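You operate a simulated robot arm through the tools that you are given. There is no shell and no other tool.

The job below is to be done with a simulated robot arm. You get a single attempt, and the scene is never put back.

Task
Brush the medium mushroom clean and lay it in the white box.
Fine: the medium one of the two on the mat; stem up in the brushing box, gap dial on its size, lid shut while you crank; leave the lid open. What is to be rubbed or washed off counts as gone when no trace of it is left.
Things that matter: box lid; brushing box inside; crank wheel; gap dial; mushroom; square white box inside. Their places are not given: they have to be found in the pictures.

The check looks at the end state, three seconds after you hand in, the way a careful person would. Anything else that was tipped, shoved, dropped, spilled or broken makes it a failure. A push-on lid holds only when it is set on centred and level and pressed home; a screw cap is set on level and turned clockwise until tight.

Robot
A 7-joint arm with a two-finger parallel gripper, fixed in place. Base frame: the origin is at the foot of the arm, x ahead of it, y to its left, z up; the work surface is at about z = 780. Units: mm, rad, N and s.
Its first joint turns from -2.601 to 2.601 rad. Payload 3.43 kg.
The tool frame sits at the grasp point between the pads (the TCP): z along the fingers, y along the line on which they close. The tips reach 30 mm beyond it. Largest opening 94 mm; finger width 28, thickness 10; the body of the gripper, 50 by 96 mm, starts 55 mm behind the TCP.
Orientation is that of the tool frame in the base frame, as [roll, pitch, yaw] about the fixed x, y, z axes, in that order (R = Rz(yaw) Ry(pitch) Rx(roll)). With the fingers straight down and closing along the base's y, the tool's x points along the base's -x, its y along +y and its z along -z.

Tools
- The arm moves only by the tool nudge_tool. Its arguments are lists of equal length, an entry for each row: "jaw": the opening in per cent of the stroke, from 0 (shut) to 100 (fully open); "delta_pos": the shift along the tool's x, y, z in mm, a list of three; "delta_rot": the turn, a rotation vector about the tool's x, y, z in degrees, a list of three. In form: {"jaw": [jaw, ...], "delta_pos": [[x, y, z], ...], "delta_rot": [[rx, ry, rz], ...]}. A call has 1 to 20 rows; each row is the pose to reach, as a shift and turn from the pose commanded when the call began, along the tool's axes at that moment. A row lasts 0.2 s, in which the tool goes at most 50 mm and 0.15 rad; a call with a longer step from one row to the next is refused whole, and so is a gripper value outside its range. Where a pose cannot be reached the arm comes as near as it can. A force on the tool above 90 N (or 10 N above the force at the start of the call, whichever is more), or a blocked arm, ends the call early, and 0.2 s more pass. Each finger travels about 45 mm/s and halts on what it meets, pressing with about 38 N; the grip force reading is that of the motor and also rises with nothing between the fingers. The clock runs only during rows and for 0.2 s after the last one: add rows that repeat a pose to give the fingers time. The reply holds the time, the measured pose of the TCP, the force on the tool along the base axes, the opening and the grip force, in the units named above and with some noise, with the torque about the TCP (base axes, N m) and any sound that the robot's microphone picked up.
- Cameras (640 x 400 px; columns grow to the right, rows downward): "scene" is fixed at [400.2, -500.7, 1388.6]; the picture's right is [-0.99, -0.12, 0.00], its down [-0.10, 0.79, -0.60] and it looks along [0.07, -0.60, -0.80] (base axes); focal length 250 px, centre (320, 200). "wrist" rides on the gripper at [76, 14, -102] in the tool frame; the picture's right is [-0.18, 0.98, 0.00], its down [-0.75, -0.14, -0.64] and it looks along [-0.63, -0.12, 0.77] (tool axes); focal length 243 px, centre (320, 200).
- grab_frame(camera): a new picture of that camera. No time passes.
- point_at(camera, pixels): for up to 12 pixels [column, row] of the newest picture of that camera ("zoom" is the newest enlarged one), the place [x, y, z] in the base frame of the surface seen there, good to about 2 mm. No time passes.
- inspect(camera, box): a new picture of the part [left, top, right, bottom] of that camera's present view, enlarged. No time passes.
- close_job(): hands the job in; it is judged then, once.

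Leave the gripper open and the arm clear of the work at the hand-in unless told otherwise.

The tools are called after "Emit:" as name(argument=value, ...) on one line, values as JSON. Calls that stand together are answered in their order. nudge_tool: Moves the arm, as the interface text tells. Its arguments: {"type":"object","properties":{"jaw":{"type":"array"},"delta_pos":{"type":"array"},"delta_rot":{"type":"array"}},"required":["jaw","delta_pos","delta_rot"]} The other tools are called the same way: grab_frame (camera) takes a picture; point_at (camera, pixels) gives the place of the surface under pixels of a picture; inspect (camera, box) takes an enlarged picture of a part of a camera's view; close_job () hands the job in.

At the start:

```text
t: 0.0
position: [377.3, -914.0, 1137.0]
tool_rot: [3.141, -0.001, -3.141]
ft_force: [0.1, -0.9, -0.2]
moment: [-0.05, -0.02, -0.01]
width: 94.1
finger_force: 0.0
```

scene: 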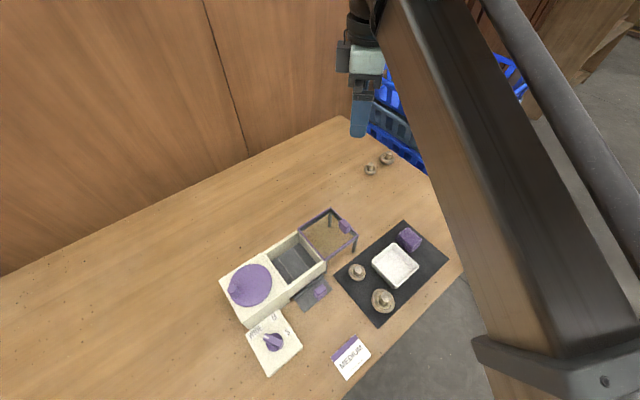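
wrist: 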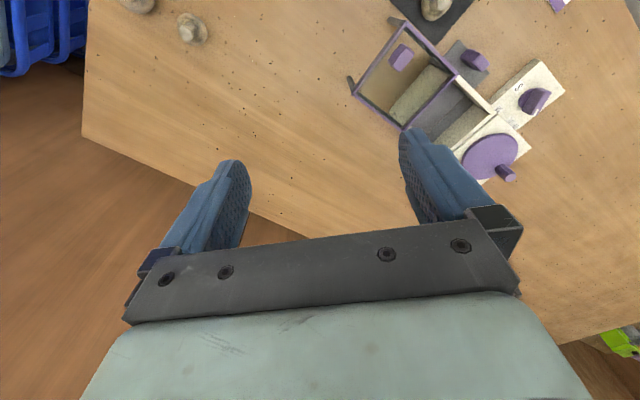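

I see the bench with a white brushing box (purple crank wheel, open hinged lid), a dial plate, a black mat with two mushrooms and the white box, and a "MEDIUM" card. I'll zoom in on these in turn.

Emit:
inspect(camera="scene", box=[200, 190, 380, 390])

Emit:
inspect(camera="scene", box=[320, 130, 460, 330])

Emit:
inspect(camera="wrist", box=[330, 0, 600, 200])

```text
2.00 times, centred on (290, 290) of scene
```

zoom: 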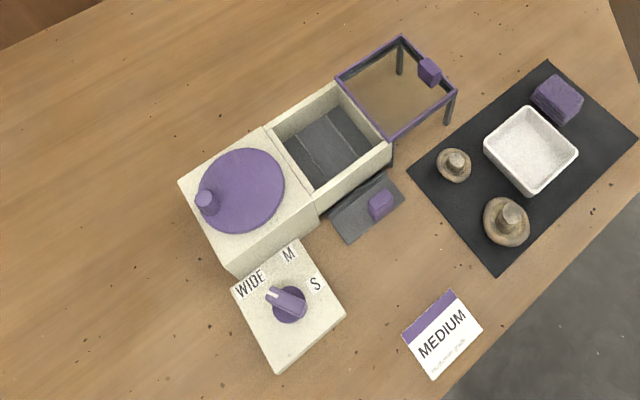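

```text
2.00 times, centred on (390, 230) of scene
```

zoom: 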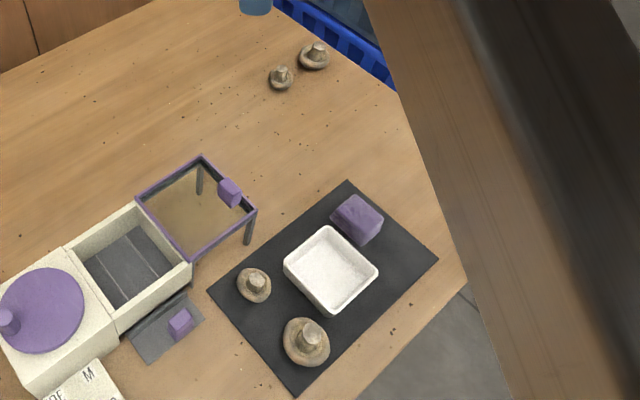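

```text
2.00 times, centred on (465, 100) of wrist
```

zoom: 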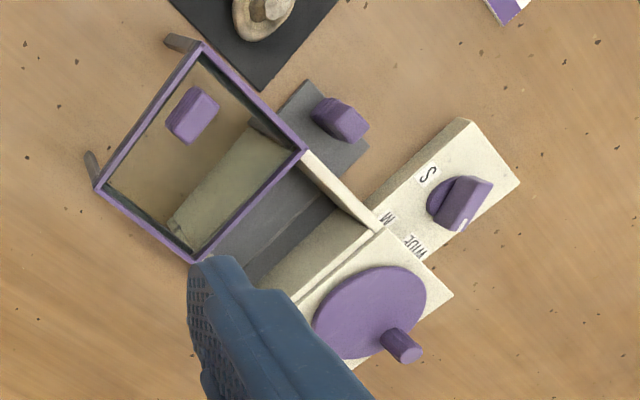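

Next I'll zoom closer on the dial, the card, and the mushrooms to read labels and judge the sizes.

Emit:
inspect(camera="scene", box=[240, 300, 310, 380])

Emit:
inspect(camera="scene", box=[325, 325, 380, 385])

Emit:
inspect(camera="scene", box=[340, 240, 430, 320])

Emit:
inspect(camera="scene", box=[350, 140, 410, 190])

Emit:
grab_frame(camera="scene")

```text
5.00 times, centred on (275, 340) of scene
```

zoom: 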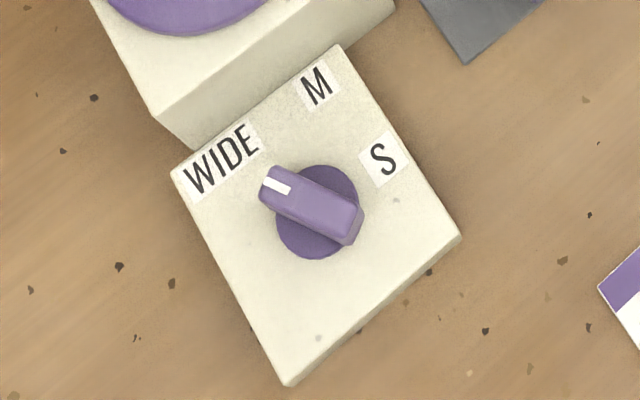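

```text
6.67 times, centred on (352, 355) of scene
```

zoom: 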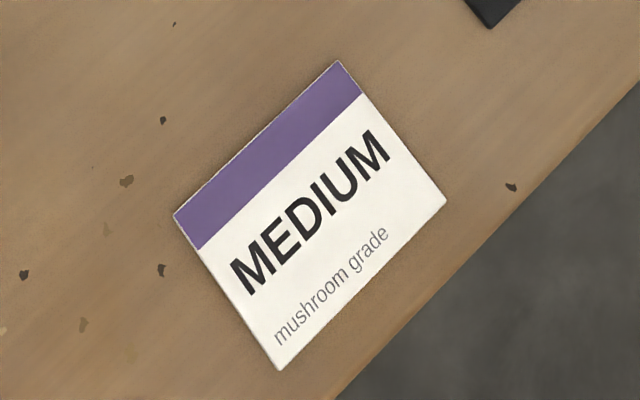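

```text
5.00 times, centred on (385, 280) of scene
```

zoom: 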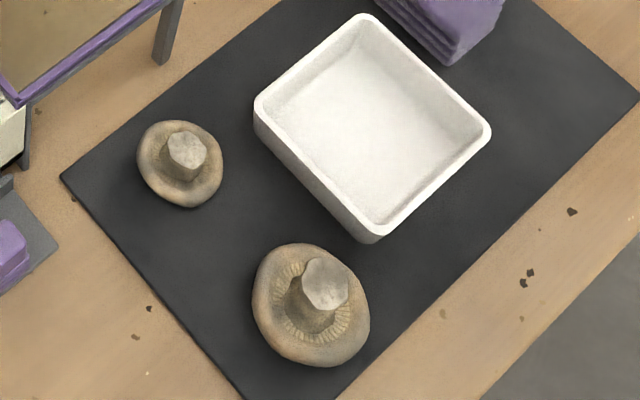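

```text
8.00 times, centred on (380, 165) of scene
```

zoom: 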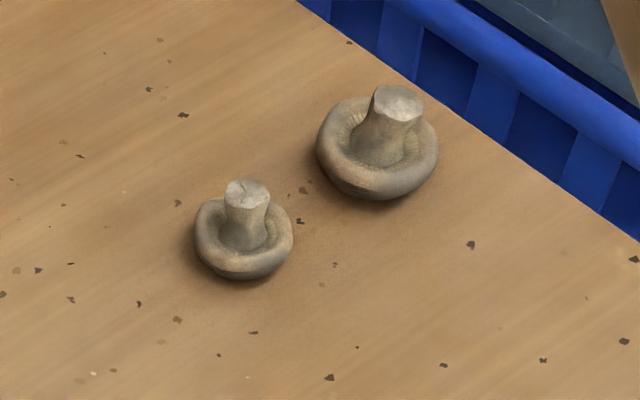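

```text
taken
```

scene: 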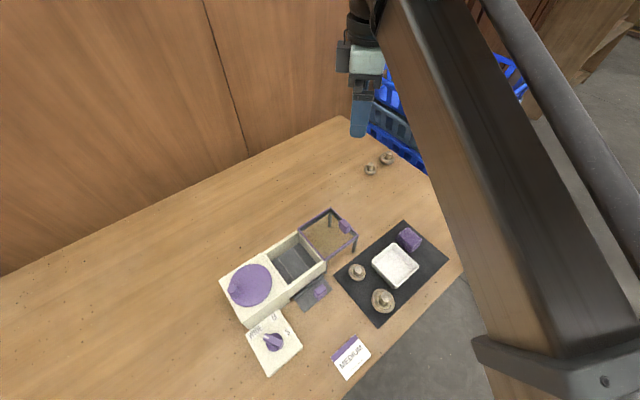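

The mushrooms all sit stem up. I'll measure them, starting with the mat mushrooms (357,272) and (382,300), the two loose ones (370,169) and (387,157), and the box and dial.

Emit:
point_at(camera="scene", pixels=[[349, 271], [357, 270], [366, 274], [371, 301], [386, 297], [395, 304], [382, 310], [378, 290], [370, 166], [388, 154], [396, 262], [410, 240]])

Emit:
point_at(camera="scene", pixels=[[221, 285], [298, 233], [326, 264], [244, 326], [235, 290], [250, 285], [280, 265], [290, 260], [300, 258], [310, 290], [321, 291], [272, 342]])

Emit:
inspect(camera="scene", box=[270, 200, 365, 310])

```text
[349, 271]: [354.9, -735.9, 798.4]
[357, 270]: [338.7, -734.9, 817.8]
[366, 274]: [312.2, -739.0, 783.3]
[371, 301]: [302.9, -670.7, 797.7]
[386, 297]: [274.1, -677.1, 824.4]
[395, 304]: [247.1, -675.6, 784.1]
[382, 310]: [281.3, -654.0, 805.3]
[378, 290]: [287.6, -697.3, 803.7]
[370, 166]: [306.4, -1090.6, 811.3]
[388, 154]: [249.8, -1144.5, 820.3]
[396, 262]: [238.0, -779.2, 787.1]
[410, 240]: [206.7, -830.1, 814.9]
```

```text
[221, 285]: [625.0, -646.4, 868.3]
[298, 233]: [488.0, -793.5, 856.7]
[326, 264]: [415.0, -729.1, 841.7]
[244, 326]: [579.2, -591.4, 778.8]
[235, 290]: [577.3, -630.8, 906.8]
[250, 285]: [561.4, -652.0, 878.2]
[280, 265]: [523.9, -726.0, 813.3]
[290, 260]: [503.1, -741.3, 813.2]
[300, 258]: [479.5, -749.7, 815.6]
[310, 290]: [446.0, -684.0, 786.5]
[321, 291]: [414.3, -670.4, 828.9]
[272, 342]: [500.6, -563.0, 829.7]
```

```text
3.64 times, centred on (318, 255) of scene
```

zoom: 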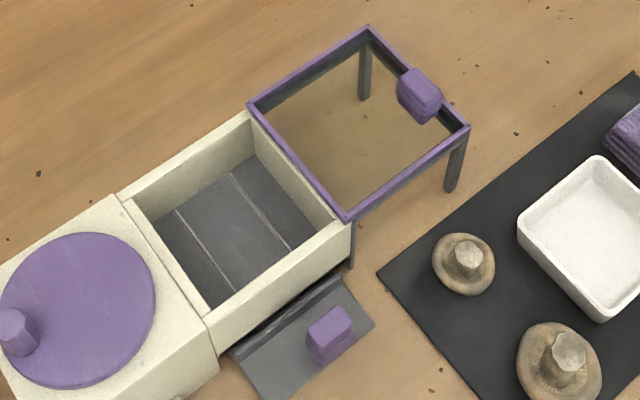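

The mat mushrooms measure about 43 mm across the cap at (335,-738) and 54 mm at (275,-677). I need a better view inside the brushing box and of the dial, so I'll move the arm up high over the mat to use the wrist camera.

Emit:
nudge_tool(jaw=[100, 100, 100, 100, 100], delta_pos=[[9, 31, 15], [18, 62, 30], [27, 93, 45], [36, 124, 60], [46, 154, 70]], delta_rot=[[0, 0, 0], [0, 0, 0], [0, 0, 0], [0, 0, 0], [0, 0, 0]])

Emit:
grab_frame(camera="wrist")

Emit:
grab_frame(camera="scene")

```text
t: 1.2
position: [332.6, -756.6, 1065.9]
tool_rot: [-3.141, 0.0, 3.141]
ft_force: [-0.8, 0.1, 0.9]
moment: [0.03, -0.03, -0.01]
width: 94.0
finger_force: 0.1
```

```text
taken
```

wrist: 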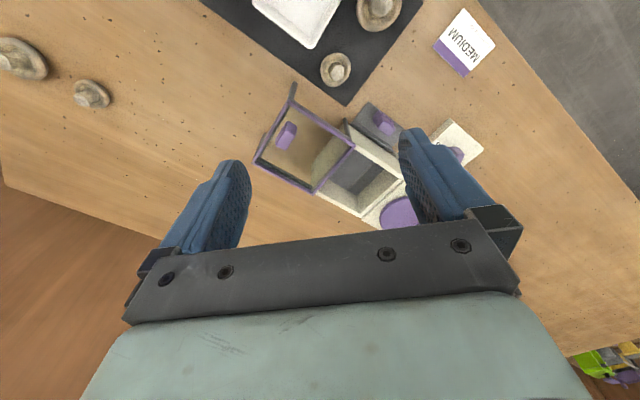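

```text
taken
```

scene: 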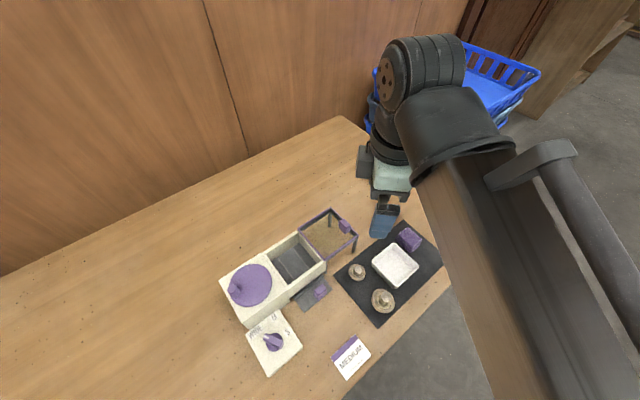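

I'll zoom into the box interior around (360,170) of the wrist view.

Emit:
inspect(camera="wrist", box=[300, 90, 420, 220])

Emit:
inspect(camera="wrist", box=[280, 0, 500, 170])

Emit:
inspect(camera="wrist", box=[250, 90, 360, 190])

```text
3.08 times, centred on (360, 155) of wrist
```

zoom: 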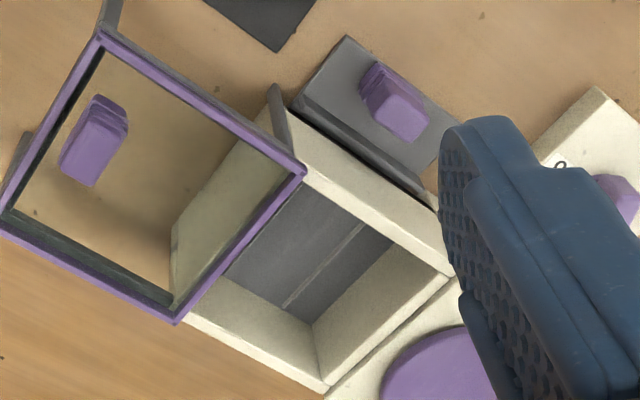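

```text
2.35 times, centred on (390, 85) of wrist
```

zoom: 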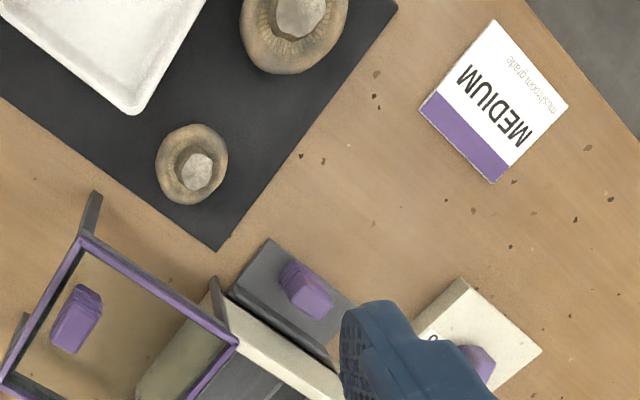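

```text
4.00 times, centred on (305, 140) of wrist
```

zoom: 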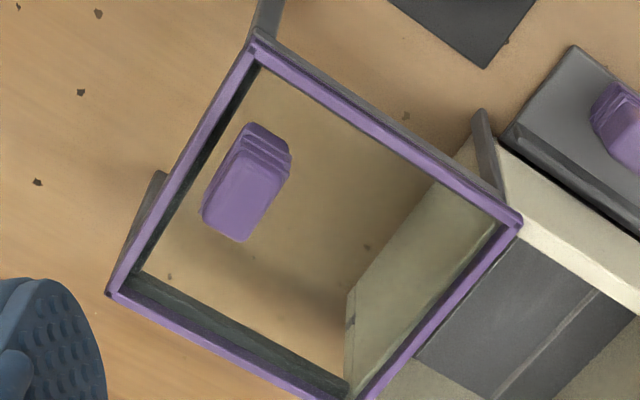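

The glass lid frame (with a purple knob) lies at box-top height on two legs and dark rails, so it seems to slide along the box. I'll zoom the scene there again and take the corner points.

Emit:
inspect(camera="scene", box=[270, 200, 365, 310])

Emit:
point_at(camera="zoom", pixels=[[251, 106], [368, 30], [467, 128], [345, 216], [422, 85], [432, 118], [410, 75], [438, 92], [300, 158], [407, 170], [455, 160], [362, 75]])

Emit:
point_at(camera="zoom", pixels=[[122, 197], [215, 318], [247, 112], [350, 228], [205, 230], [260, 200], [180, 250], [290, 230], [190, 140], [280, 270], [240, 175], [160, 215]])

Emit:
point_at(camera="zoom", pixels=[[330, 320], [315, 345], [345, 345], [280, 350], [240, 355], [300, 310], [335, 285], [365, 320], [275, 385], [352, 245], [455, 185], [365, 95]])

```text
3.64 times, centred on (318, 255) of scene
```

zoom: 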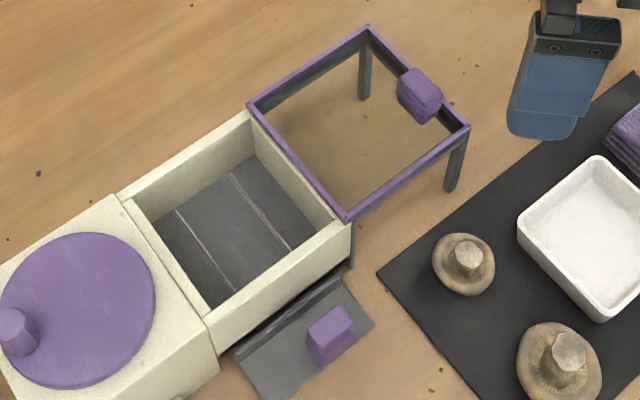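

```text
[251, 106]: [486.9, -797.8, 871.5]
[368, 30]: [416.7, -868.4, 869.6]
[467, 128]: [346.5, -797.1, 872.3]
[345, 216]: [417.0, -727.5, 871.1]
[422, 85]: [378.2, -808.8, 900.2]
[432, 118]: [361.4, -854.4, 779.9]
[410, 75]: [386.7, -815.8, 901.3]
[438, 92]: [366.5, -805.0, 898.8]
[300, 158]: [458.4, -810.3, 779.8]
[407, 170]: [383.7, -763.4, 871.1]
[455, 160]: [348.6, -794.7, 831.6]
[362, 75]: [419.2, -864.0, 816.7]
```

```text
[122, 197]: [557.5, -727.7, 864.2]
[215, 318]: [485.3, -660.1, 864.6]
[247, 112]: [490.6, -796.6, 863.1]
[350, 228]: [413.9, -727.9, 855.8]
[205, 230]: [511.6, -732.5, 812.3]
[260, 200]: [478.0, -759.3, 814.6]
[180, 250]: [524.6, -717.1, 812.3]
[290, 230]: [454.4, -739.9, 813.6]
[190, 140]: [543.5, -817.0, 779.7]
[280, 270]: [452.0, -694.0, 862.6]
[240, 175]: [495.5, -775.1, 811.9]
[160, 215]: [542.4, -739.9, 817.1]
```

```text
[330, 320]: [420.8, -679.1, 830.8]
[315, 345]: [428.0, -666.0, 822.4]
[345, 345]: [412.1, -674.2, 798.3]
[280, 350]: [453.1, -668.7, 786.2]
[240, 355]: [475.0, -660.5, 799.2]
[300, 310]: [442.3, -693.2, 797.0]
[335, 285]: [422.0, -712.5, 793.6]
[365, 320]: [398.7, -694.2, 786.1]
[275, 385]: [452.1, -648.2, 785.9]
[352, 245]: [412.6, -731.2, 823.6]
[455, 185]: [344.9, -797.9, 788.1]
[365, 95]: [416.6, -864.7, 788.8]
```

The box rim is at z≈864 and the floor at z≈813. The compartment is rotated 45°, its outer corners are (557,-728), (485,-660), (490,-797) and (415,-728), and the lid frame is at z≈871. Next I'll measure the dial and crank.

Emit:
inspect(camera="scene", box=[240, 300, 310, 380])

Emit:
point_at(camera="zoom", pixels=[[277, 184], [355, 225], [348, 238], [315, 205], [316, 85], [222, 162], [383, 160], [317, 252], [282, 225], [352, 190], [305, 170], [270, 198]])

Emit:
point_at(camera="zoom", pixels=[[335, 48], [172, 172], [288, 382], [458, 238], [300, 212], [345, 205], [320, 240], [345, 245]])

Emit:
inspect(camera="scene", box=[215, 245, 295, 330])

Emit:
point_at(camera="zoom", pixels=[[105, 210], [70, 230], [140, 225], [120, 260], [105, 195], [420, 200], [290, 100], [320, 350], [150, 300], [270, 220], [135, 240], [80, 250]])

```text
5.00 times, centred on (275, 340) of scene
```

zoom: 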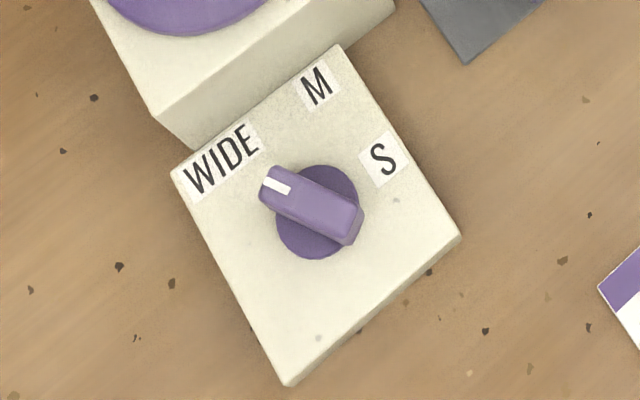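

```text
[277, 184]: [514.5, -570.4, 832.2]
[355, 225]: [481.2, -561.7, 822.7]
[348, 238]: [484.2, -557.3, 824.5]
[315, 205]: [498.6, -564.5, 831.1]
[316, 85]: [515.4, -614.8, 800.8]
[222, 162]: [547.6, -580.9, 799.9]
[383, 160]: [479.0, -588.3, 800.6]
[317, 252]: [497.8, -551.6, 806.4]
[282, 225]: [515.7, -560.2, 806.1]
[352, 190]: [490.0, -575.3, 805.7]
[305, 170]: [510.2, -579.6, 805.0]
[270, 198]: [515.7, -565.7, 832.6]
```

```text
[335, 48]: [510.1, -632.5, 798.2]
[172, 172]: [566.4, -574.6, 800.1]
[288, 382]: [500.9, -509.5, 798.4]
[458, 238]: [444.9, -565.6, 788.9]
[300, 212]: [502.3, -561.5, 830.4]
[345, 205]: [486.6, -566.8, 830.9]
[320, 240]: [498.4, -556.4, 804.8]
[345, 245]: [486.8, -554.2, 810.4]
```

```text
4.71 times, centred on (255, 288) of scene
```

zoom: 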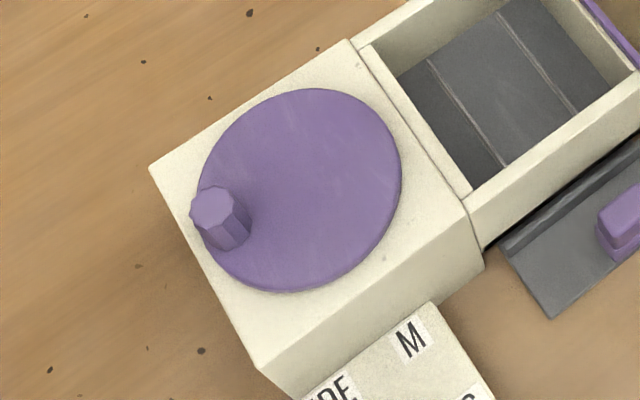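

```text
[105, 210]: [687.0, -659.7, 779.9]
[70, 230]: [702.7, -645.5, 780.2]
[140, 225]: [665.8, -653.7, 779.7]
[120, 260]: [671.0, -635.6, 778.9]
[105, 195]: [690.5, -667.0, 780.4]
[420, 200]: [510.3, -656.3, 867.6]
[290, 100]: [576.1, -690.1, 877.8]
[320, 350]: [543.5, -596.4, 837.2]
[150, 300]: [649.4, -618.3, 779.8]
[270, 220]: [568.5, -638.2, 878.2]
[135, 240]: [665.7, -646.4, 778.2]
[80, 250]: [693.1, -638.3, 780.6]
```

The dial centre is near (502,-566). Its bar is at about −12° and points at WIDE (≈−17°). M lies at ≈−75° and S at ≈−136°, so it needs about a 60° clockwise turn. I missed the crank peg pixels, so I'll re-take them at (213,202) of this zoom.

Emit:
point_at(camera="zoom", pixels=[[213, 202], [196, 205], [233, 197], [213, 190], [237, 225], [210, 225], [206, 180], [396, 185], [310, 93], [290, 287], [225, 260], [380, 125]])

Emit:
inspect(camera="scene", box=[340, 240, 430, 320])

Emit:
point_at(camera="zoom", pixels=[[325, 280], [305, 285], [345, 285], [325, 262], [325, 305], [258, 290], [366, 320], [300, 362], [315, 245], [300, 330], [280, 300], [350, 310]])

Emit:
point_at(camera="zoom", pixels=[[362, 18], [258, 105], [370, 230], [486, 130], [370, 130], [300, 110], [365, 50], [450, 135], [372, 200], [186, 150], [155, 130], [215, 175]])

```text
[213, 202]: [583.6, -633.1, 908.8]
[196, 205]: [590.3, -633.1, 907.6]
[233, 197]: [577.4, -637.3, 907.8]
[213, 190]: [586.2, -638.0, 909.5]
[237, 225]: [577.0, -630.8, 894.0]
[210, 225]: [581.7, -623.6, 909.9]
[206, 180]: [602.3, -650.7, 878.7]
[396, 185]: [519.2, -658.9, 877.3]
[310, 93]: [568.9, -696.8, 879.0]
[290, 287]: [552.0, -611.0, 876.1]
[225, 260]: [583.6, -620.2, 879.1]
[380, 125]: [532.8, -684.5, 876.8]
```

```text
5.00 times, centred on (385, 280) of scene
```

zoom: 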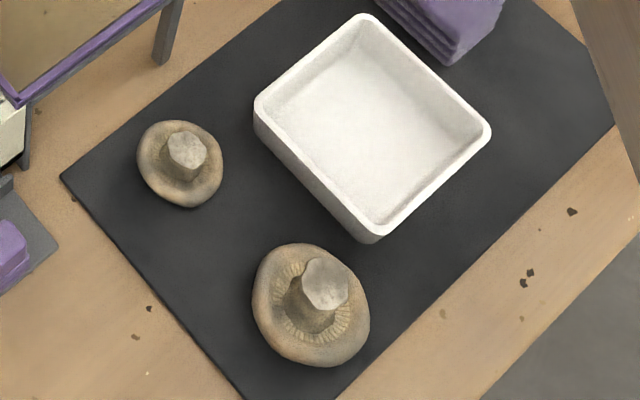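

```text
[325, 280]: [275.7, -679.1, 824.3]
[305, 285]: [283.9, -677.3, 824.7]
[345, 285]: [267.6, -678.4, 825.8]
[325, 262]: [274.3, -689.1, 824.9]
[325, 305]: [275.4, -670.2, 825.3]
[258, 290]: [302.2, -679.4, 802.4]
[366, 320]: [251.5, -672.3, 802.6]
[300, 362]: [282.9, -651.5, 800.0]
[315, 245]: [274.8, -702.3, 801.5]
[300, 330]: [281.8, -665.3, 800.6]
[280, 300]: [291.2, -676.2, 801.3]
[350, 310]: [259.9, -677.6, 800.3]
```

```text
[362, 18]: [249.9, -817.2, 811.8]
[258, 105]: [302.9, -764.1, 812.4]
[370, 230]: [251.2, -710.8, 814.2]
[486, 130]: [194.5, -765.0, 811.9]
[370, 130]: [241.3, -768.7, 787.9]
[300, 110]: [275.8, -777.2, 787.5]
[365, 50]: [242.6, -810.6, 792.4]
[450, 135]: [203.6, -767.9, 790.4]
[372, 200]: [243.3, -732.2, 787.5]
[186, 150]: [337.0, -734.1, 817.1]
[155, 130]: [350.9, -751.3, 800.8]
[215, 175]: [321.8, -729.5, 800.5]
```

Mushroom: cap centre (276,-677), stem top z 825, stem about 19 mm thick. White box: centre (249.5,-764), floor z 788. Crank: centre ≈(560.5,-654.5), peg at (583.6,-633), z 878–909. I'll do the dial first, so I'm moving above it with the closing axis turned 15° to sit across the bar.

Emit:
nudge_tool(jaw=[100, 90, 80, 70, 60, 60, 60, 60], delta_pos=[[-24, 27, 19], [-48, 55, 38], [-72, 82, 57], [-96, 110, 76], [-120, 137, 95], [-144, 165, 114], [-168, 192, 130], [-168, 192, 130]], delta_rot=[[0, 0, 3], [0, 0, 6], [0, 0, 9], [0, 0, 12], [0, 0, 15], [0, 0, 15], [0, 0, 15], [0, 0, 15]])

Emit:
grab_frame(camera="wrist")

Emit:
grab_frame(camera="scene")

```text
t: 3.0
position: [498.2, -565.7, 935.0]
tool_rot: [-3.141, -0.001, 2.878]
ft_force: [0.0, 0.2, -0.3]
moment: [-0.01, 0.01, -0.01]
width: 56.4
finger_force: 0.0
```

```text
taken
```

wrist: 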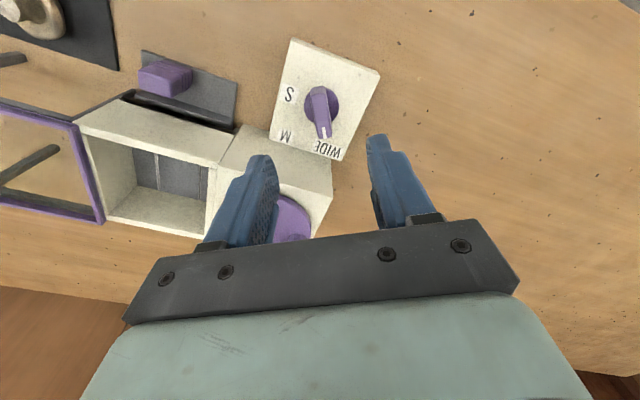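

```text
taken
```

scene: 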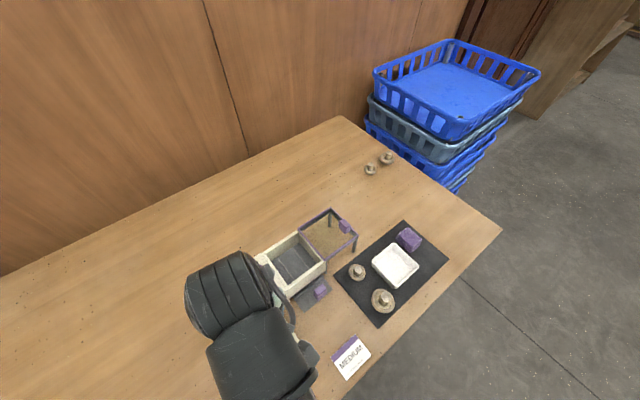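

The dial is clearly visible in the wrist view at (322,110). I'll zoom in to measure the bar accurately.

Emit:
inspect(camera="wrist", box=[260, 30, 400, 165])

Emit:
inspect(camera="wrist", box=[0, 40, 250, 240])

```text
2.96 times, centred on (330, 98) of wrist
```

zoom: 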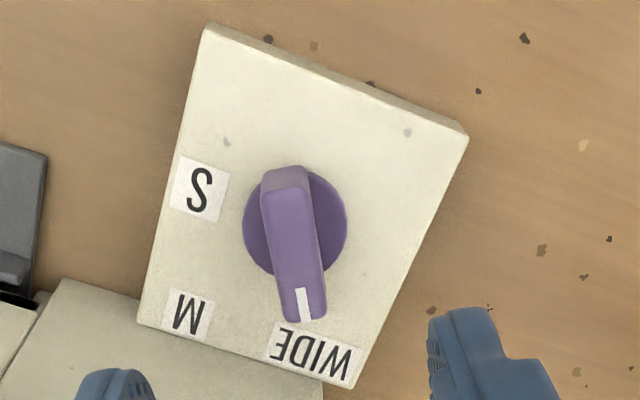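

```text
2.00 times, centred on (125, 140) of wrist
```

zoom: 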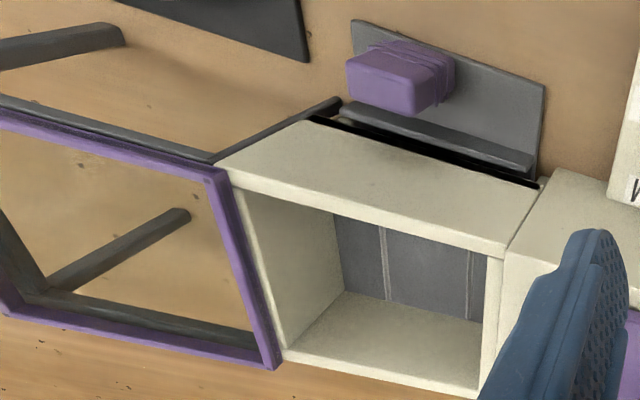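

Emit:
inspect(camera="wrist", box=[260, 30, 400, 165])

Emit:
point_at(camera="zoom", pixels=[[285, 175], [264, 195], [305, 190], [283, 315], [322, 310], [303, 305], [295, 245], [247, 225], [345, 225], [200, 190], [188, 315], [312, 352]])

```text
2.96 times, centred on (330, 98) of wrist
```

zoom: 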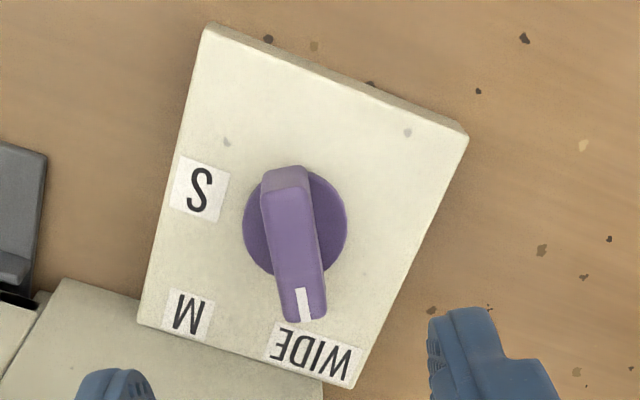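

```text
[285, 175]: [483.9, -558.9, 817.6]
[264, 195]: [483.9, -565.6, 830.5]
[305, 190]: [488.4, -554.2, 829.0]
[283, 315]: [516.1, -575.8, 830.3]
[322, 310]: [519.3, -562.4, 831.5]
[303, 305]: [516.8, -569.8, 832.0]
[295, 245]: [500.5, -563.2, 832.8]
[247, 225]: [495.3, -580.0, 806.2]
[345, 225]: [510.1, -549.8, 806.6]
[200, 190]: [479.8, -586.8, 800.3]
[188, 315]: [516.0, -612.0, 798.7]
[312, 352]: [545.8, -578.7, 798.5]
```

The dial centre is (502.5,-564.8), the bar about 13 mm wide at −16°. I'm lowering the tool so the tips are at z≈811 and closing on the bar.

Emit:
nudge_tool(jaw=[60, 60, 60, 60, 5, 5, 5, 5, 5], delta_pos=[[-3.7, 2, 30], [-3.7, 2, 60], [-3.7, 2, 80], [-3.7, 2, 94], [-3.7, 2, 94], [-3.7, 2, 94], [-3.7, 2, 94], [-3.7, 2, 94], [-3.7, 2, 94]], delta_rot=[[0, 0, 1], [0, 0, 1], [0, 0, 1], [0, 0, 1], [0, 0, 1], [0, 0, 1], [0, 0, 1], [0, 0, 1], [0, 0, 1]])

Emit:
grab_frame(camera="wrist")

```text
t: 5.0
position: [503.7, -565.7, 842.1]
tool_rot: [-3.14, 0.001, 2.862]
ft_force: [-7.5, -15.7, -2.6]
moment: [-0.22, -0.14, 0.02]
width: 14.2
finger_force: 44.9
```

```text
taken
```

wrist: 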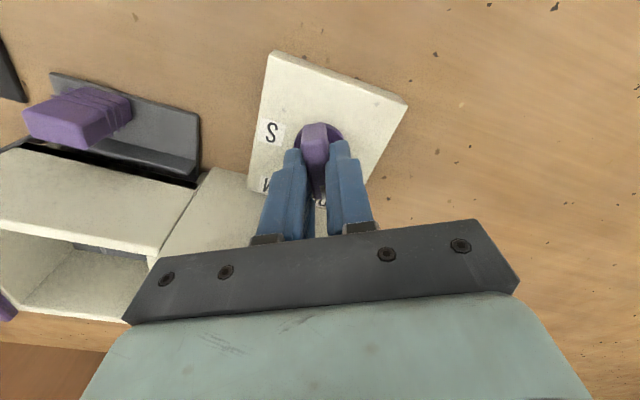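

The bar is held (14.2 mm). Now I'll turn it 59° clockwise toward M, easing the tool 1.5 mm sideways to relieve the side force.

Emit:
nudge_tool(jaw=[5, 5, 5, 5, 5, 5, 5, 5, 5, 5], delta_pos=[[0, -1.5, 0], [0, -1.5, 0], [0, -1.5, 0], [0, -1.5, 0], [0, -1.5, 0], [0, -1.5, 0], [0, -1.5, 0], [0, -1.5, 0], [0, -1.5, 0], [0, -1.5, 0]], delta_rot=[[0, 0, 7], [0, 0, 14], [0, 0, 21], [0, 0, 28], [0, 0, 35], [0, 0, 42], [0, 0, 49], [0, 0, 56], [0, 0, 59], [0, 0, 59]])

Emit:
grab_frame(camera="wrist")

```text
t: 7.2
position: [501.1, -566.0, 842.7]
tool_rot: [3.141, 0.002, 1.831]
ft_force: [-13.7, -6.0, 16.2]
moment: [0.63, 0.55, 0.03]
width: 13.7
finger_force: 44.9
```

```text
taken
```

wrist: 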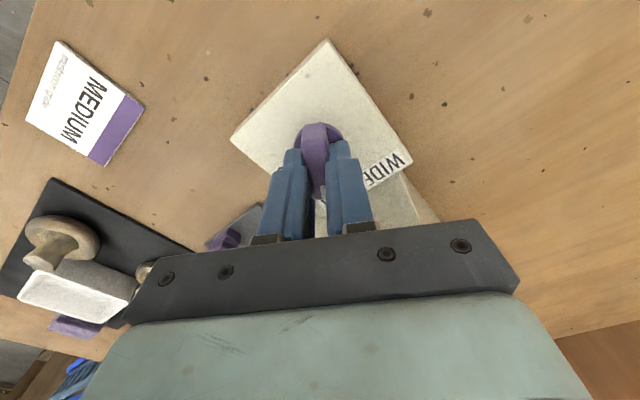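

The bar followed the turn. I'll open and lift to check where the pointer stands.

Emit:
nudge_tool(jaw=[20, 40, 60, 60, 60, 60, 60], delta_pos=[[0, 0, 0], [0, 0, 0], [0, 0, 0], [0, 0, -30], [0, 0, -60], [0, 0, -90], [0, 0, -100]], delta_rot=[[0, 0, 0], [0, 0, 0], [0, 0, 0], [0, 0, 0], [0, 0, 0], [0, 0, 0], [0, 0, 0]])

Emit:
inspect(camera="wrist", box=[220, 0, 440, 180])

Emit:
grab_frame(camera="wrist")

```text
t: 8.8
position: [503.5, -566.4, 943.1]
tool_rot: [3.141, 0.0, 1.831]
ft_force: [0.3, -0.6, -0.5]
moment: [-0.05, 0.01, 0.01]
width: 56.5
finger_force: 0.0
```

```text
2.22 times, centred on (330, 90) of wrist
```

zoom: 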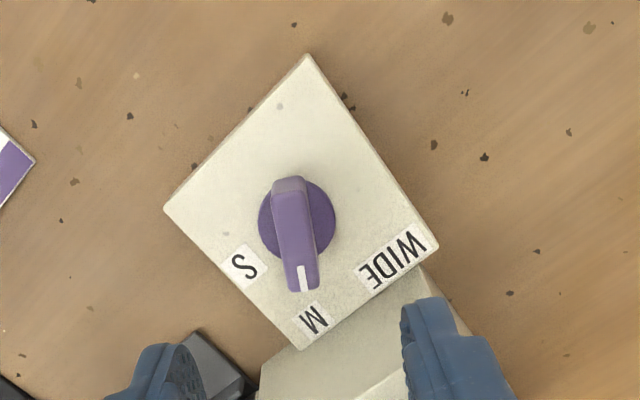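

```text
taken
```

wrist: 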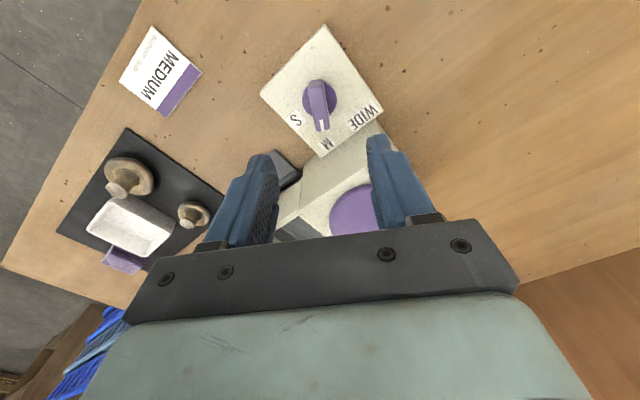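

The pointer looks to be at M. I'll check the angle numerically.

Emit:
inspect(camera="wrist", box=[220, 0, 440, 180])

Emit:
point_at(camera="zoom", pixels=[[302, 275], [290, 190], [297, 240], [260, 225], [334, 220], [312, 319], [305, 285], [288, 290], [317, 287], [276, 195], [305, 192]])

```text
2.22 times, centred on (330, 90) of wrist
```

zoom: 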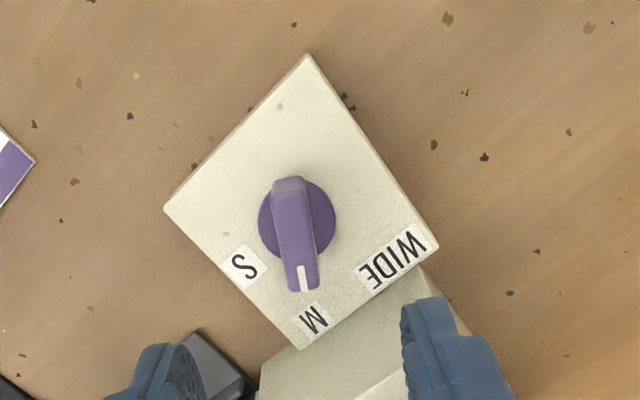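

```text
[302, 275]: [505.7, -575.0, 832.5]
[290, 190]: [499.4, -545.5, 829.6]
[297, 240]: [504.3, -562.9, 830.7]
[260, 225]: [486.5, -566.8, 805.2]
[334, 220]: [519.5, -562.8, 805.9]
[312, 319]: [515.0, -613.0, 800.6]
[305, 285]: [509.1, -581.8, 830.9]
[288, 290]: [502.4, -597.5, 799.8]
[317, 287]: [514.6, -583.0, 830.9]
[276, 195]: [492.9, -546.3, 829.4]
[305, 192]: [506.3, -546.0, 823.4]
```

The pointer direction is −75.6°, the same as M. Next I go above the medium mushroom at (276,-678), turning 30° and narrowing the jaws.

Emit:
nudge_tool(jaw=[50, 45, 42, 42, 42, 42, 42], delta_pos=[[-8, -41, 5], [-16, -82, 10], [-24, -123, 15], [-32, -164, 22], [-40, -206, 28], [-49, -248, 33], [-49, -248, 33]], delta_rot=[[0, 0, -5], [0, 0, -10], [0, 0, -15], [0, 0, -20], [0, 0, -25], [0, 0, -30], [0, 0, -30]])

Emit:
grab_frame(camera="wrist")

Emit:
inspect(camera="scene", box=[250, 200, 360, 320])

```text
t: 10.4
position: [276.2, -677.3, 910.5]
tool_rot: [3.141, 0.0, 2.358]
ft_force: [-0.1, -0.3, -0.3]
moment: [-0.01, 0.0, 0.02]
width: 39.3
finger_force: 0.0
```

```text
taken
```

wrist: 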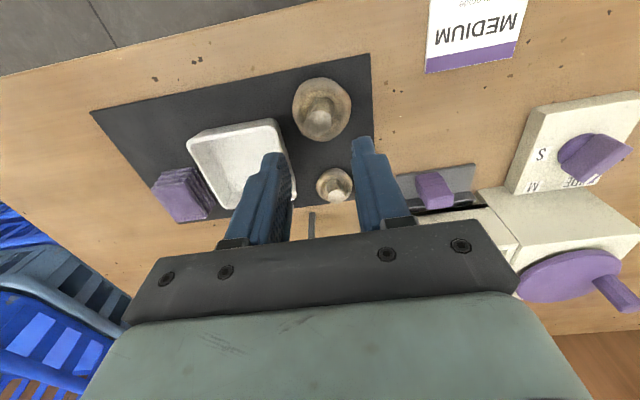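

```text
3.33 times, centred on (305, 260) of scene
```

zoom: 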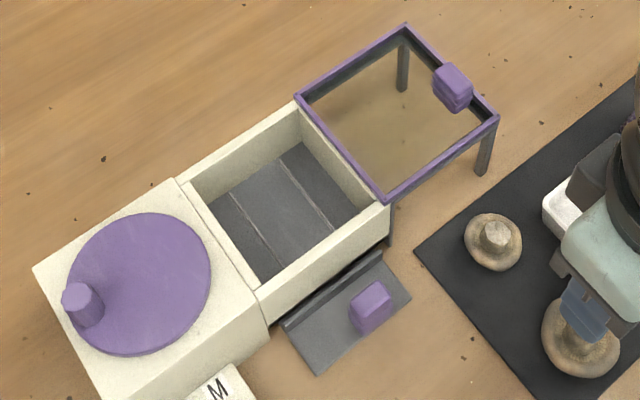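

The floor slats look unchanged by the dial. I'll check the medium mushroom in the wrist view at (322,110).

Emit:
inspect(camera="wrist", box=[260, 60, 380, 210])

Emit:
point_at(camera="zoom", pixels=[[318, 150], [290, 155], [345, 155], [318, 130], [318, 180], [240, 130], [400, 140], [318, 60], [318, 215], [280, 190]])

```text
2.67 times, centred on (320, 135) of wrist
```

zoom: 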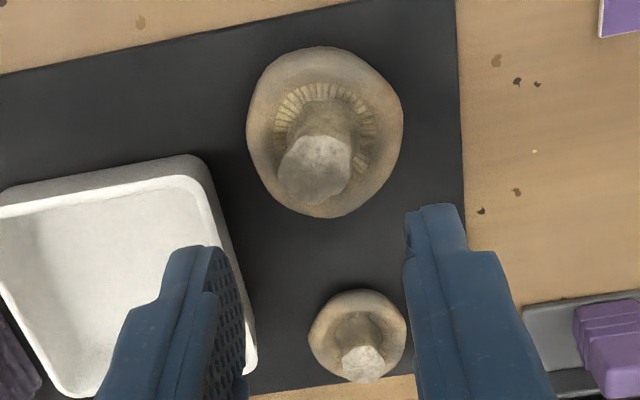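

```text
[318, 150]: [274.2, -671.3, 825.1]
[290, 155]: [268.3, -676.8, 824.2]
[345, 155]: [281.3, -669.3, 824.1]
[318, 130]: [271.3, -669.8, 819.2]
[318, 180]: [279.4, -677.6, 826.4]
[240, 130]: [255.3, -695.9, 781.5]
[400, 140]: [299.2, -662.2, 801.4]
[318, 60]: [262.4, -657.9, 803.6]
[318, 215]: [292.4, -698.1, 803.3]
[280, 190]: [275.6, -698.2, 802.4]
```

The stem top is centred at about (276.5,-678), right under the tool. I'm lowering so the tips sit at z≈808, just above the cap rim (803), then closing on the stem.

Emit:
nudge_tool(jaw=[42, 42, 42, 0, 0, 0, 0], delta_pos=[[0, 0, 30], [0, 0, 60], [0, 0, 72.5], [0, 0, 72.5], [0, 0, 72.5], [0, 0, 72.5], [0, 0, 72.5]], delta_rot=[[0, 0, 0], [0, 0, 0], [0, 0, 0], [0, 0, 0], [0, 0, 0], [0, 0, 0], [0, 0, 0]])

Emit:
grab_frame(camera="wrist")

```text
t: 12.0
position: [275.6, -678.4, 837.5]
tool_rot: [3.141, 0.002, 2.356]
ft_force: [1.3, 0.1, 1.3]
moment: [0.05, -0.04, -0.05]
width: 19.7
finger_force: 11.9
```

```text
taken
```

wrist: 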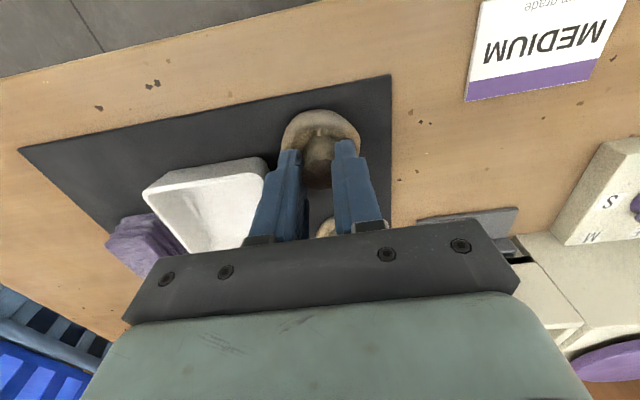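

The stem is gripped at 19.7 mm. Now lifting straight up 110 mm.

Emit:
nudge_tool(jaw=[0, 0, 0, 0, 0, 0], delta_pos=[[0, 0, 0], [0, 0, -15], [0, 0, -45], [0, 0, -80], [0, 0, -110], [0, 0, -110]], delta_rot=[[0, 0, 0], [0, 0, 0], [0, 0, 0], [0, 0, 0], [0, 0, 0], [0, 0, 0]])

Emit:
grab_frame(camera="wrist")

Emit:
inspect(camera="scene", box=[330, 220, 450, 330])

```text
t: 13.4
position: [274.3, -678.6, 946.3]
tool_rot: [-3.141, 0.001, 2.355]
ft_force: [-0.1, 0.5, -0.6]
moment: [0.0, -0.01, 0.03]
width: 19.8
finger_force: 12.2
```

```text
taken
```

wrist: 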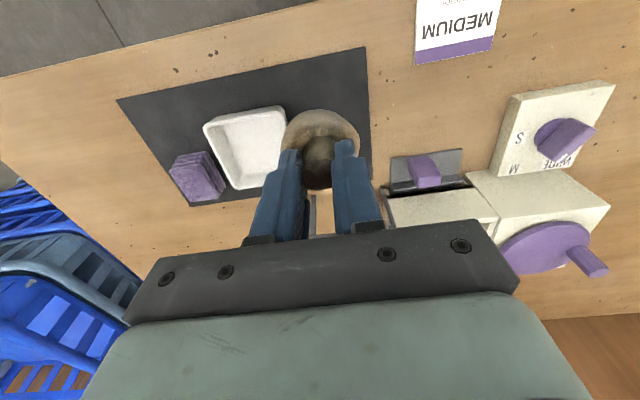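

```text
3.64 times, centred on (390, 275) of scene
```

zoom: 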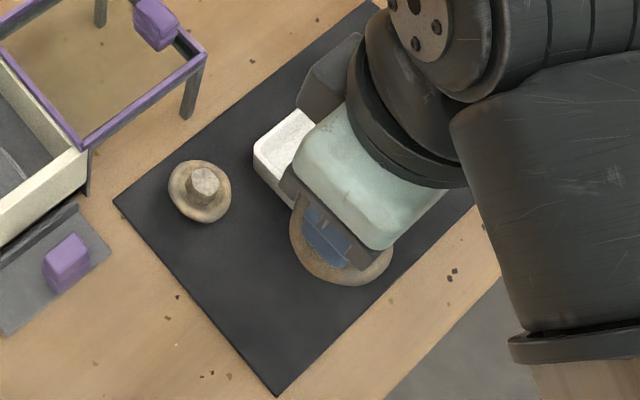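

The mushroom is held and clear. Its underside is ~55.5 mm below the TCP. I'll measure the compartment's inner rim and floor corners before carrying it over.

Emit:
inspect(camera="scene", box=[270, 225, 330, 300])

Emit:
point_at(camera="zoom", pixels=[[80, 130], [225, 220], [305, 170], [390, 130], [150, 300], [240, 310], [300, 260], [380, 215], [300, 60], [440, 180], [250, 150], [350, 200]])

```text
5.33 times, centred on (300, 262) of scene
```

zoom: 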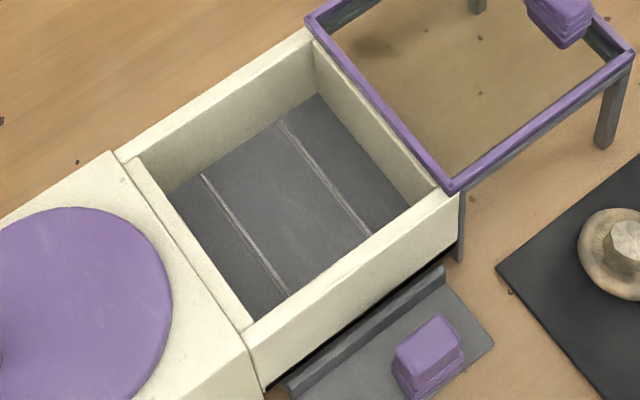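

```text
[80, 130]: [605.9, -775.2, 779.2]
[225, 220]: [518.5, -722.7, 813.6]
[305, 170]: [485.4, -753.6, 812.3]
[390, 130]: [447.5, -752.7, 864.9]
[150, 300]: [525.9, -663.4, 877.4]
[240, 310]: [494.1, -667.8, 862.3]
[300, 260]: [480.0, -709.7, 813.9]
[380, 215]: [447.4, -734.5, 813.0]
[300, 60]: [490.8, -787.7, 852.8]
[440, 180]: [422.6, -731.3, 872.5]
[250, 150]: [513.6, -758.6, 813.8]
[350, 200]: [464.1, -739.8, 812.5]
```

Emit:
point_at(camera="zoom", pixels=[[145, 162], [314, 48], [430, 197], [252, 318], [178, 196], [318, 100], [402, 206], [205, 180], [284, 125], [287, 290], [367, 232]])

```text
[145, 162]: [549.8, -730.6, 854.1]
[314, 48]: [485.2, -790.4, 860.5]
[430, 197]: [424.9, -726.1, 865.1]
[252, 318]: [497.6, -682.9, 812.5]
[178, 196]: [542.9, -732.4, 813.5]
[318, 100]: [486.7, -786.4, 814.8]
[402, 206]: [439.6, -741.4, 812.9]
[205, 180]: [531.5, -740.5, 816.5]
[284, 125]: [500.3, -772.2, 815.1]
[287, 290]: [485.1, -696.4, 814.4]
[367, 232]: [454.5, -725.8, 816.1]
```

The compartment's inner centre is (487,-729), with floor z≈813. I'm carrying the mushroom there at the current height.

Emit:
nudge_tool(jaw=[0, 0, 0, 0, 0, 0, 0], delta_pos=[[-31, 19, 0], [-62, 38, 0], [-93, 57, 0], [-124, 76, 0], [-155, 95, 0], [-186, 114.7, 0], [-186, 114.7, 0]], delta_rot=[[0, 0, 0], [0, 0, 0], [0, 0, 0], [0, 0, 0], [0, 0, 0], [0, 0, 0], [0, 0, 0]])

Emit:
grab_frame(camera="wrist")

Emit:
grab_frame(camera="scene")

```text
t: 15.0
position: [490.6, -729.7, 946.1]
tool_rot: [-3.141, 0.0, 2.357]
ft_force: [-0.2, 0.4, -0.1]
moment: [0.0, 0.04, 0.0]
width: 19.7
finger_force: 11.6
```

```text
taken
```

wrist: 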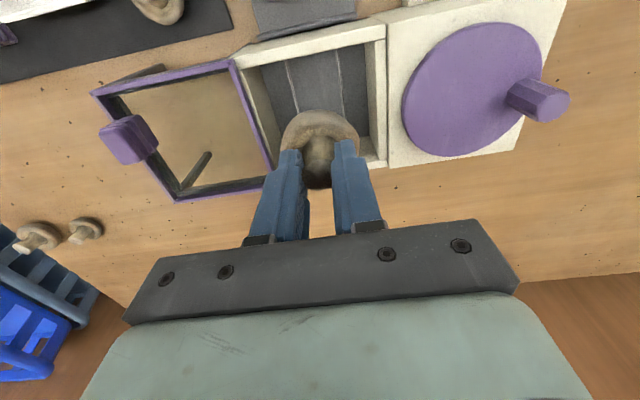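

```text
taken
```

scene: 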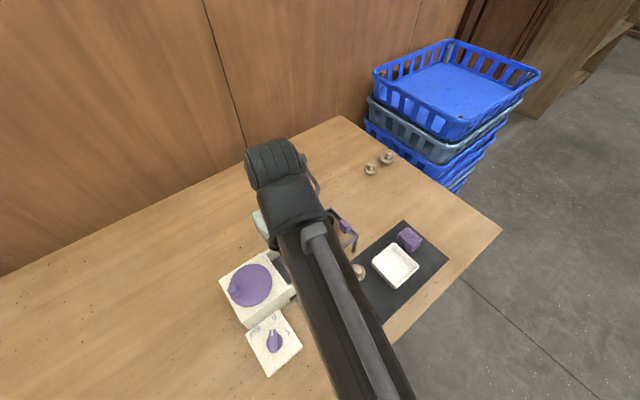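

I'm lowering 75 mm with a small centring correction, watching for contact.

Emit:
nudge_tool(jaw=[0, 0, 0, 0, 0, 0], delta_pos=[[2, -1.4, 20], [2, -1.4, 40], [2, -1.4, 58], [2, -1.4, 68], [2, -1.4, 75], [2, -1.4, 75]], delta_rot=[[0, 0, 0], [0, 0, 0], [0, 0, 0], [0, 0, 0], [0, 0, 0], [0, 0, 0]])

Emit:
grab_frame(camera="wrist")

```text
t: 16.4
position: [486.9, -727.6, 872.4]
tool_rot: [3.141, 0.0, 2.355]
ft_force: [-0.3, 0.3, 0.3]
moment: [0.01, 0.02, -0.02]
width: 19.8
finger_force: 12.0
```

```text
taken
```

wrist: 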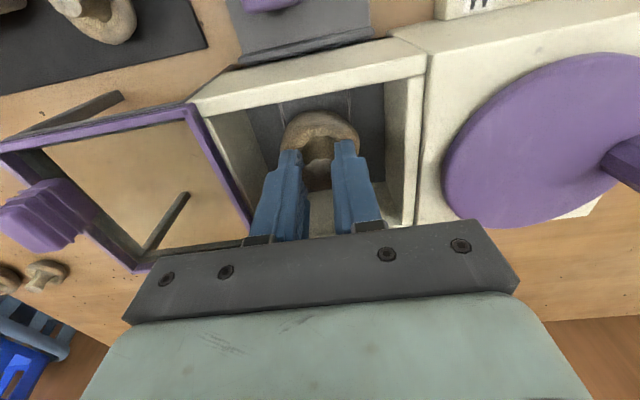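

There's no contact yet (force ≈0). I'm lowering a further 4 mm in 1 mm steps.

Emit:
nudge_tool(jaw=[0, 0, 0, 0], delta_pos=[[0, 0, 1], [0, 0, 2], [0, 0, 3], [0, 0, 4]], delta_rot=[[0, 0, 0], [0, 0, 0], [0, 0, 0], [0, 0, 0]])

```text
t: 17.4
position: [487.1, -728.9, 867.1]
tool_rot: [-3.14, 0.0, 2.355]
ft_force: [-0.1, 1.1, 2.0]
moment: [0.03, 0.02, 0.02]
width: 19.6
finger_force: 11.4
```

The force is just beginning to rise (2 N). One more millimetre to confirm contact.

Emit:
nudge_tool(jaw=[0, 0], delta_pos=[[0, 0, 1], [0, 0, 1.5]], delta_rot=[[0, 0, 0], [0, 0, 0]])

```text
t: 18.0
position: [486.8, -729.9, 867.8]
tool_rot: [-3.139, 0.001, 2.357]
ft_force: [-1.1, -1.8, 14.4]
moment: [-0.04, 0.01, 0.01]
width: 19.6
finger_force: 12.3
```

Contact confirmed (14 N). I'll ease back 1 mm, open the jaws to about 40 mm, and rise.

Emit:
nudge_tool(jaw=[0, 20, 42, 42, 42, 42, 42, 42], delta_pos=[[0, 0, -1.2], [0, 0, -1.2], [0, 0, -1.2], [0, 0, -1.2], [0, 0, -20], [0, 0, -50], [0, 0, -80], [0, 0, -100]], delta_rot=[[0, 0, 0], [0, 0, 0], [0, 0, 0], [0, 0, 0], [0, 0, 0], [0, 0, 0], [0, 0, 0], [0, 0, 0]])

Emit:
grab_frame(camera="wrist")

Emit:
inspect(camera="wrist", box=[70, 0, 400, 220])

```text
t: 19.8
position: [486.0, -727.5, 966.9]
tool_rot: [-3.141, 0.001, 2.357]
ft_force: [0.0, -0.7, -0.1]
moment: [0.02, 0.03, -0.01]
width: 39.4
finger_force: 0.0
```

```text
taken
```

wrist: 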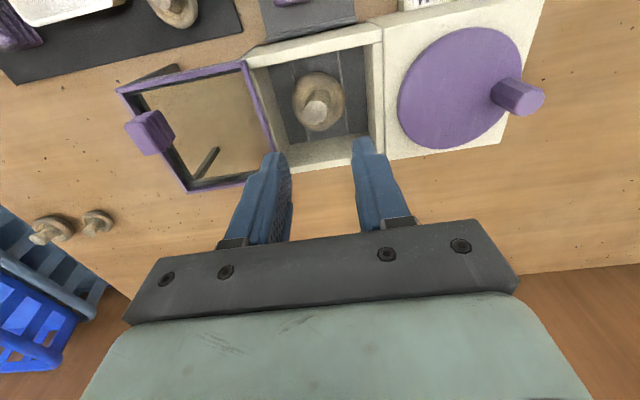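

```text
1.82 times, centred on (235, 110) of wrist
```

zoom: 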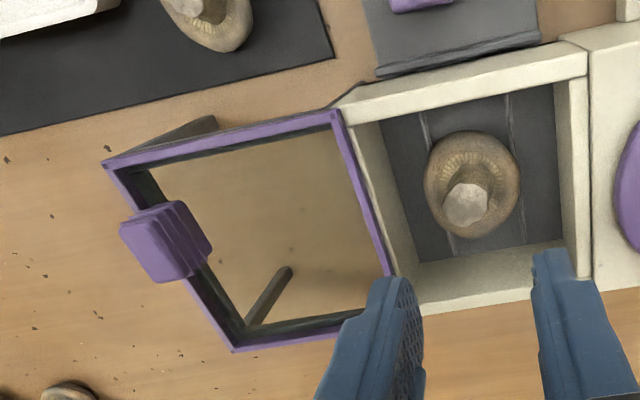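

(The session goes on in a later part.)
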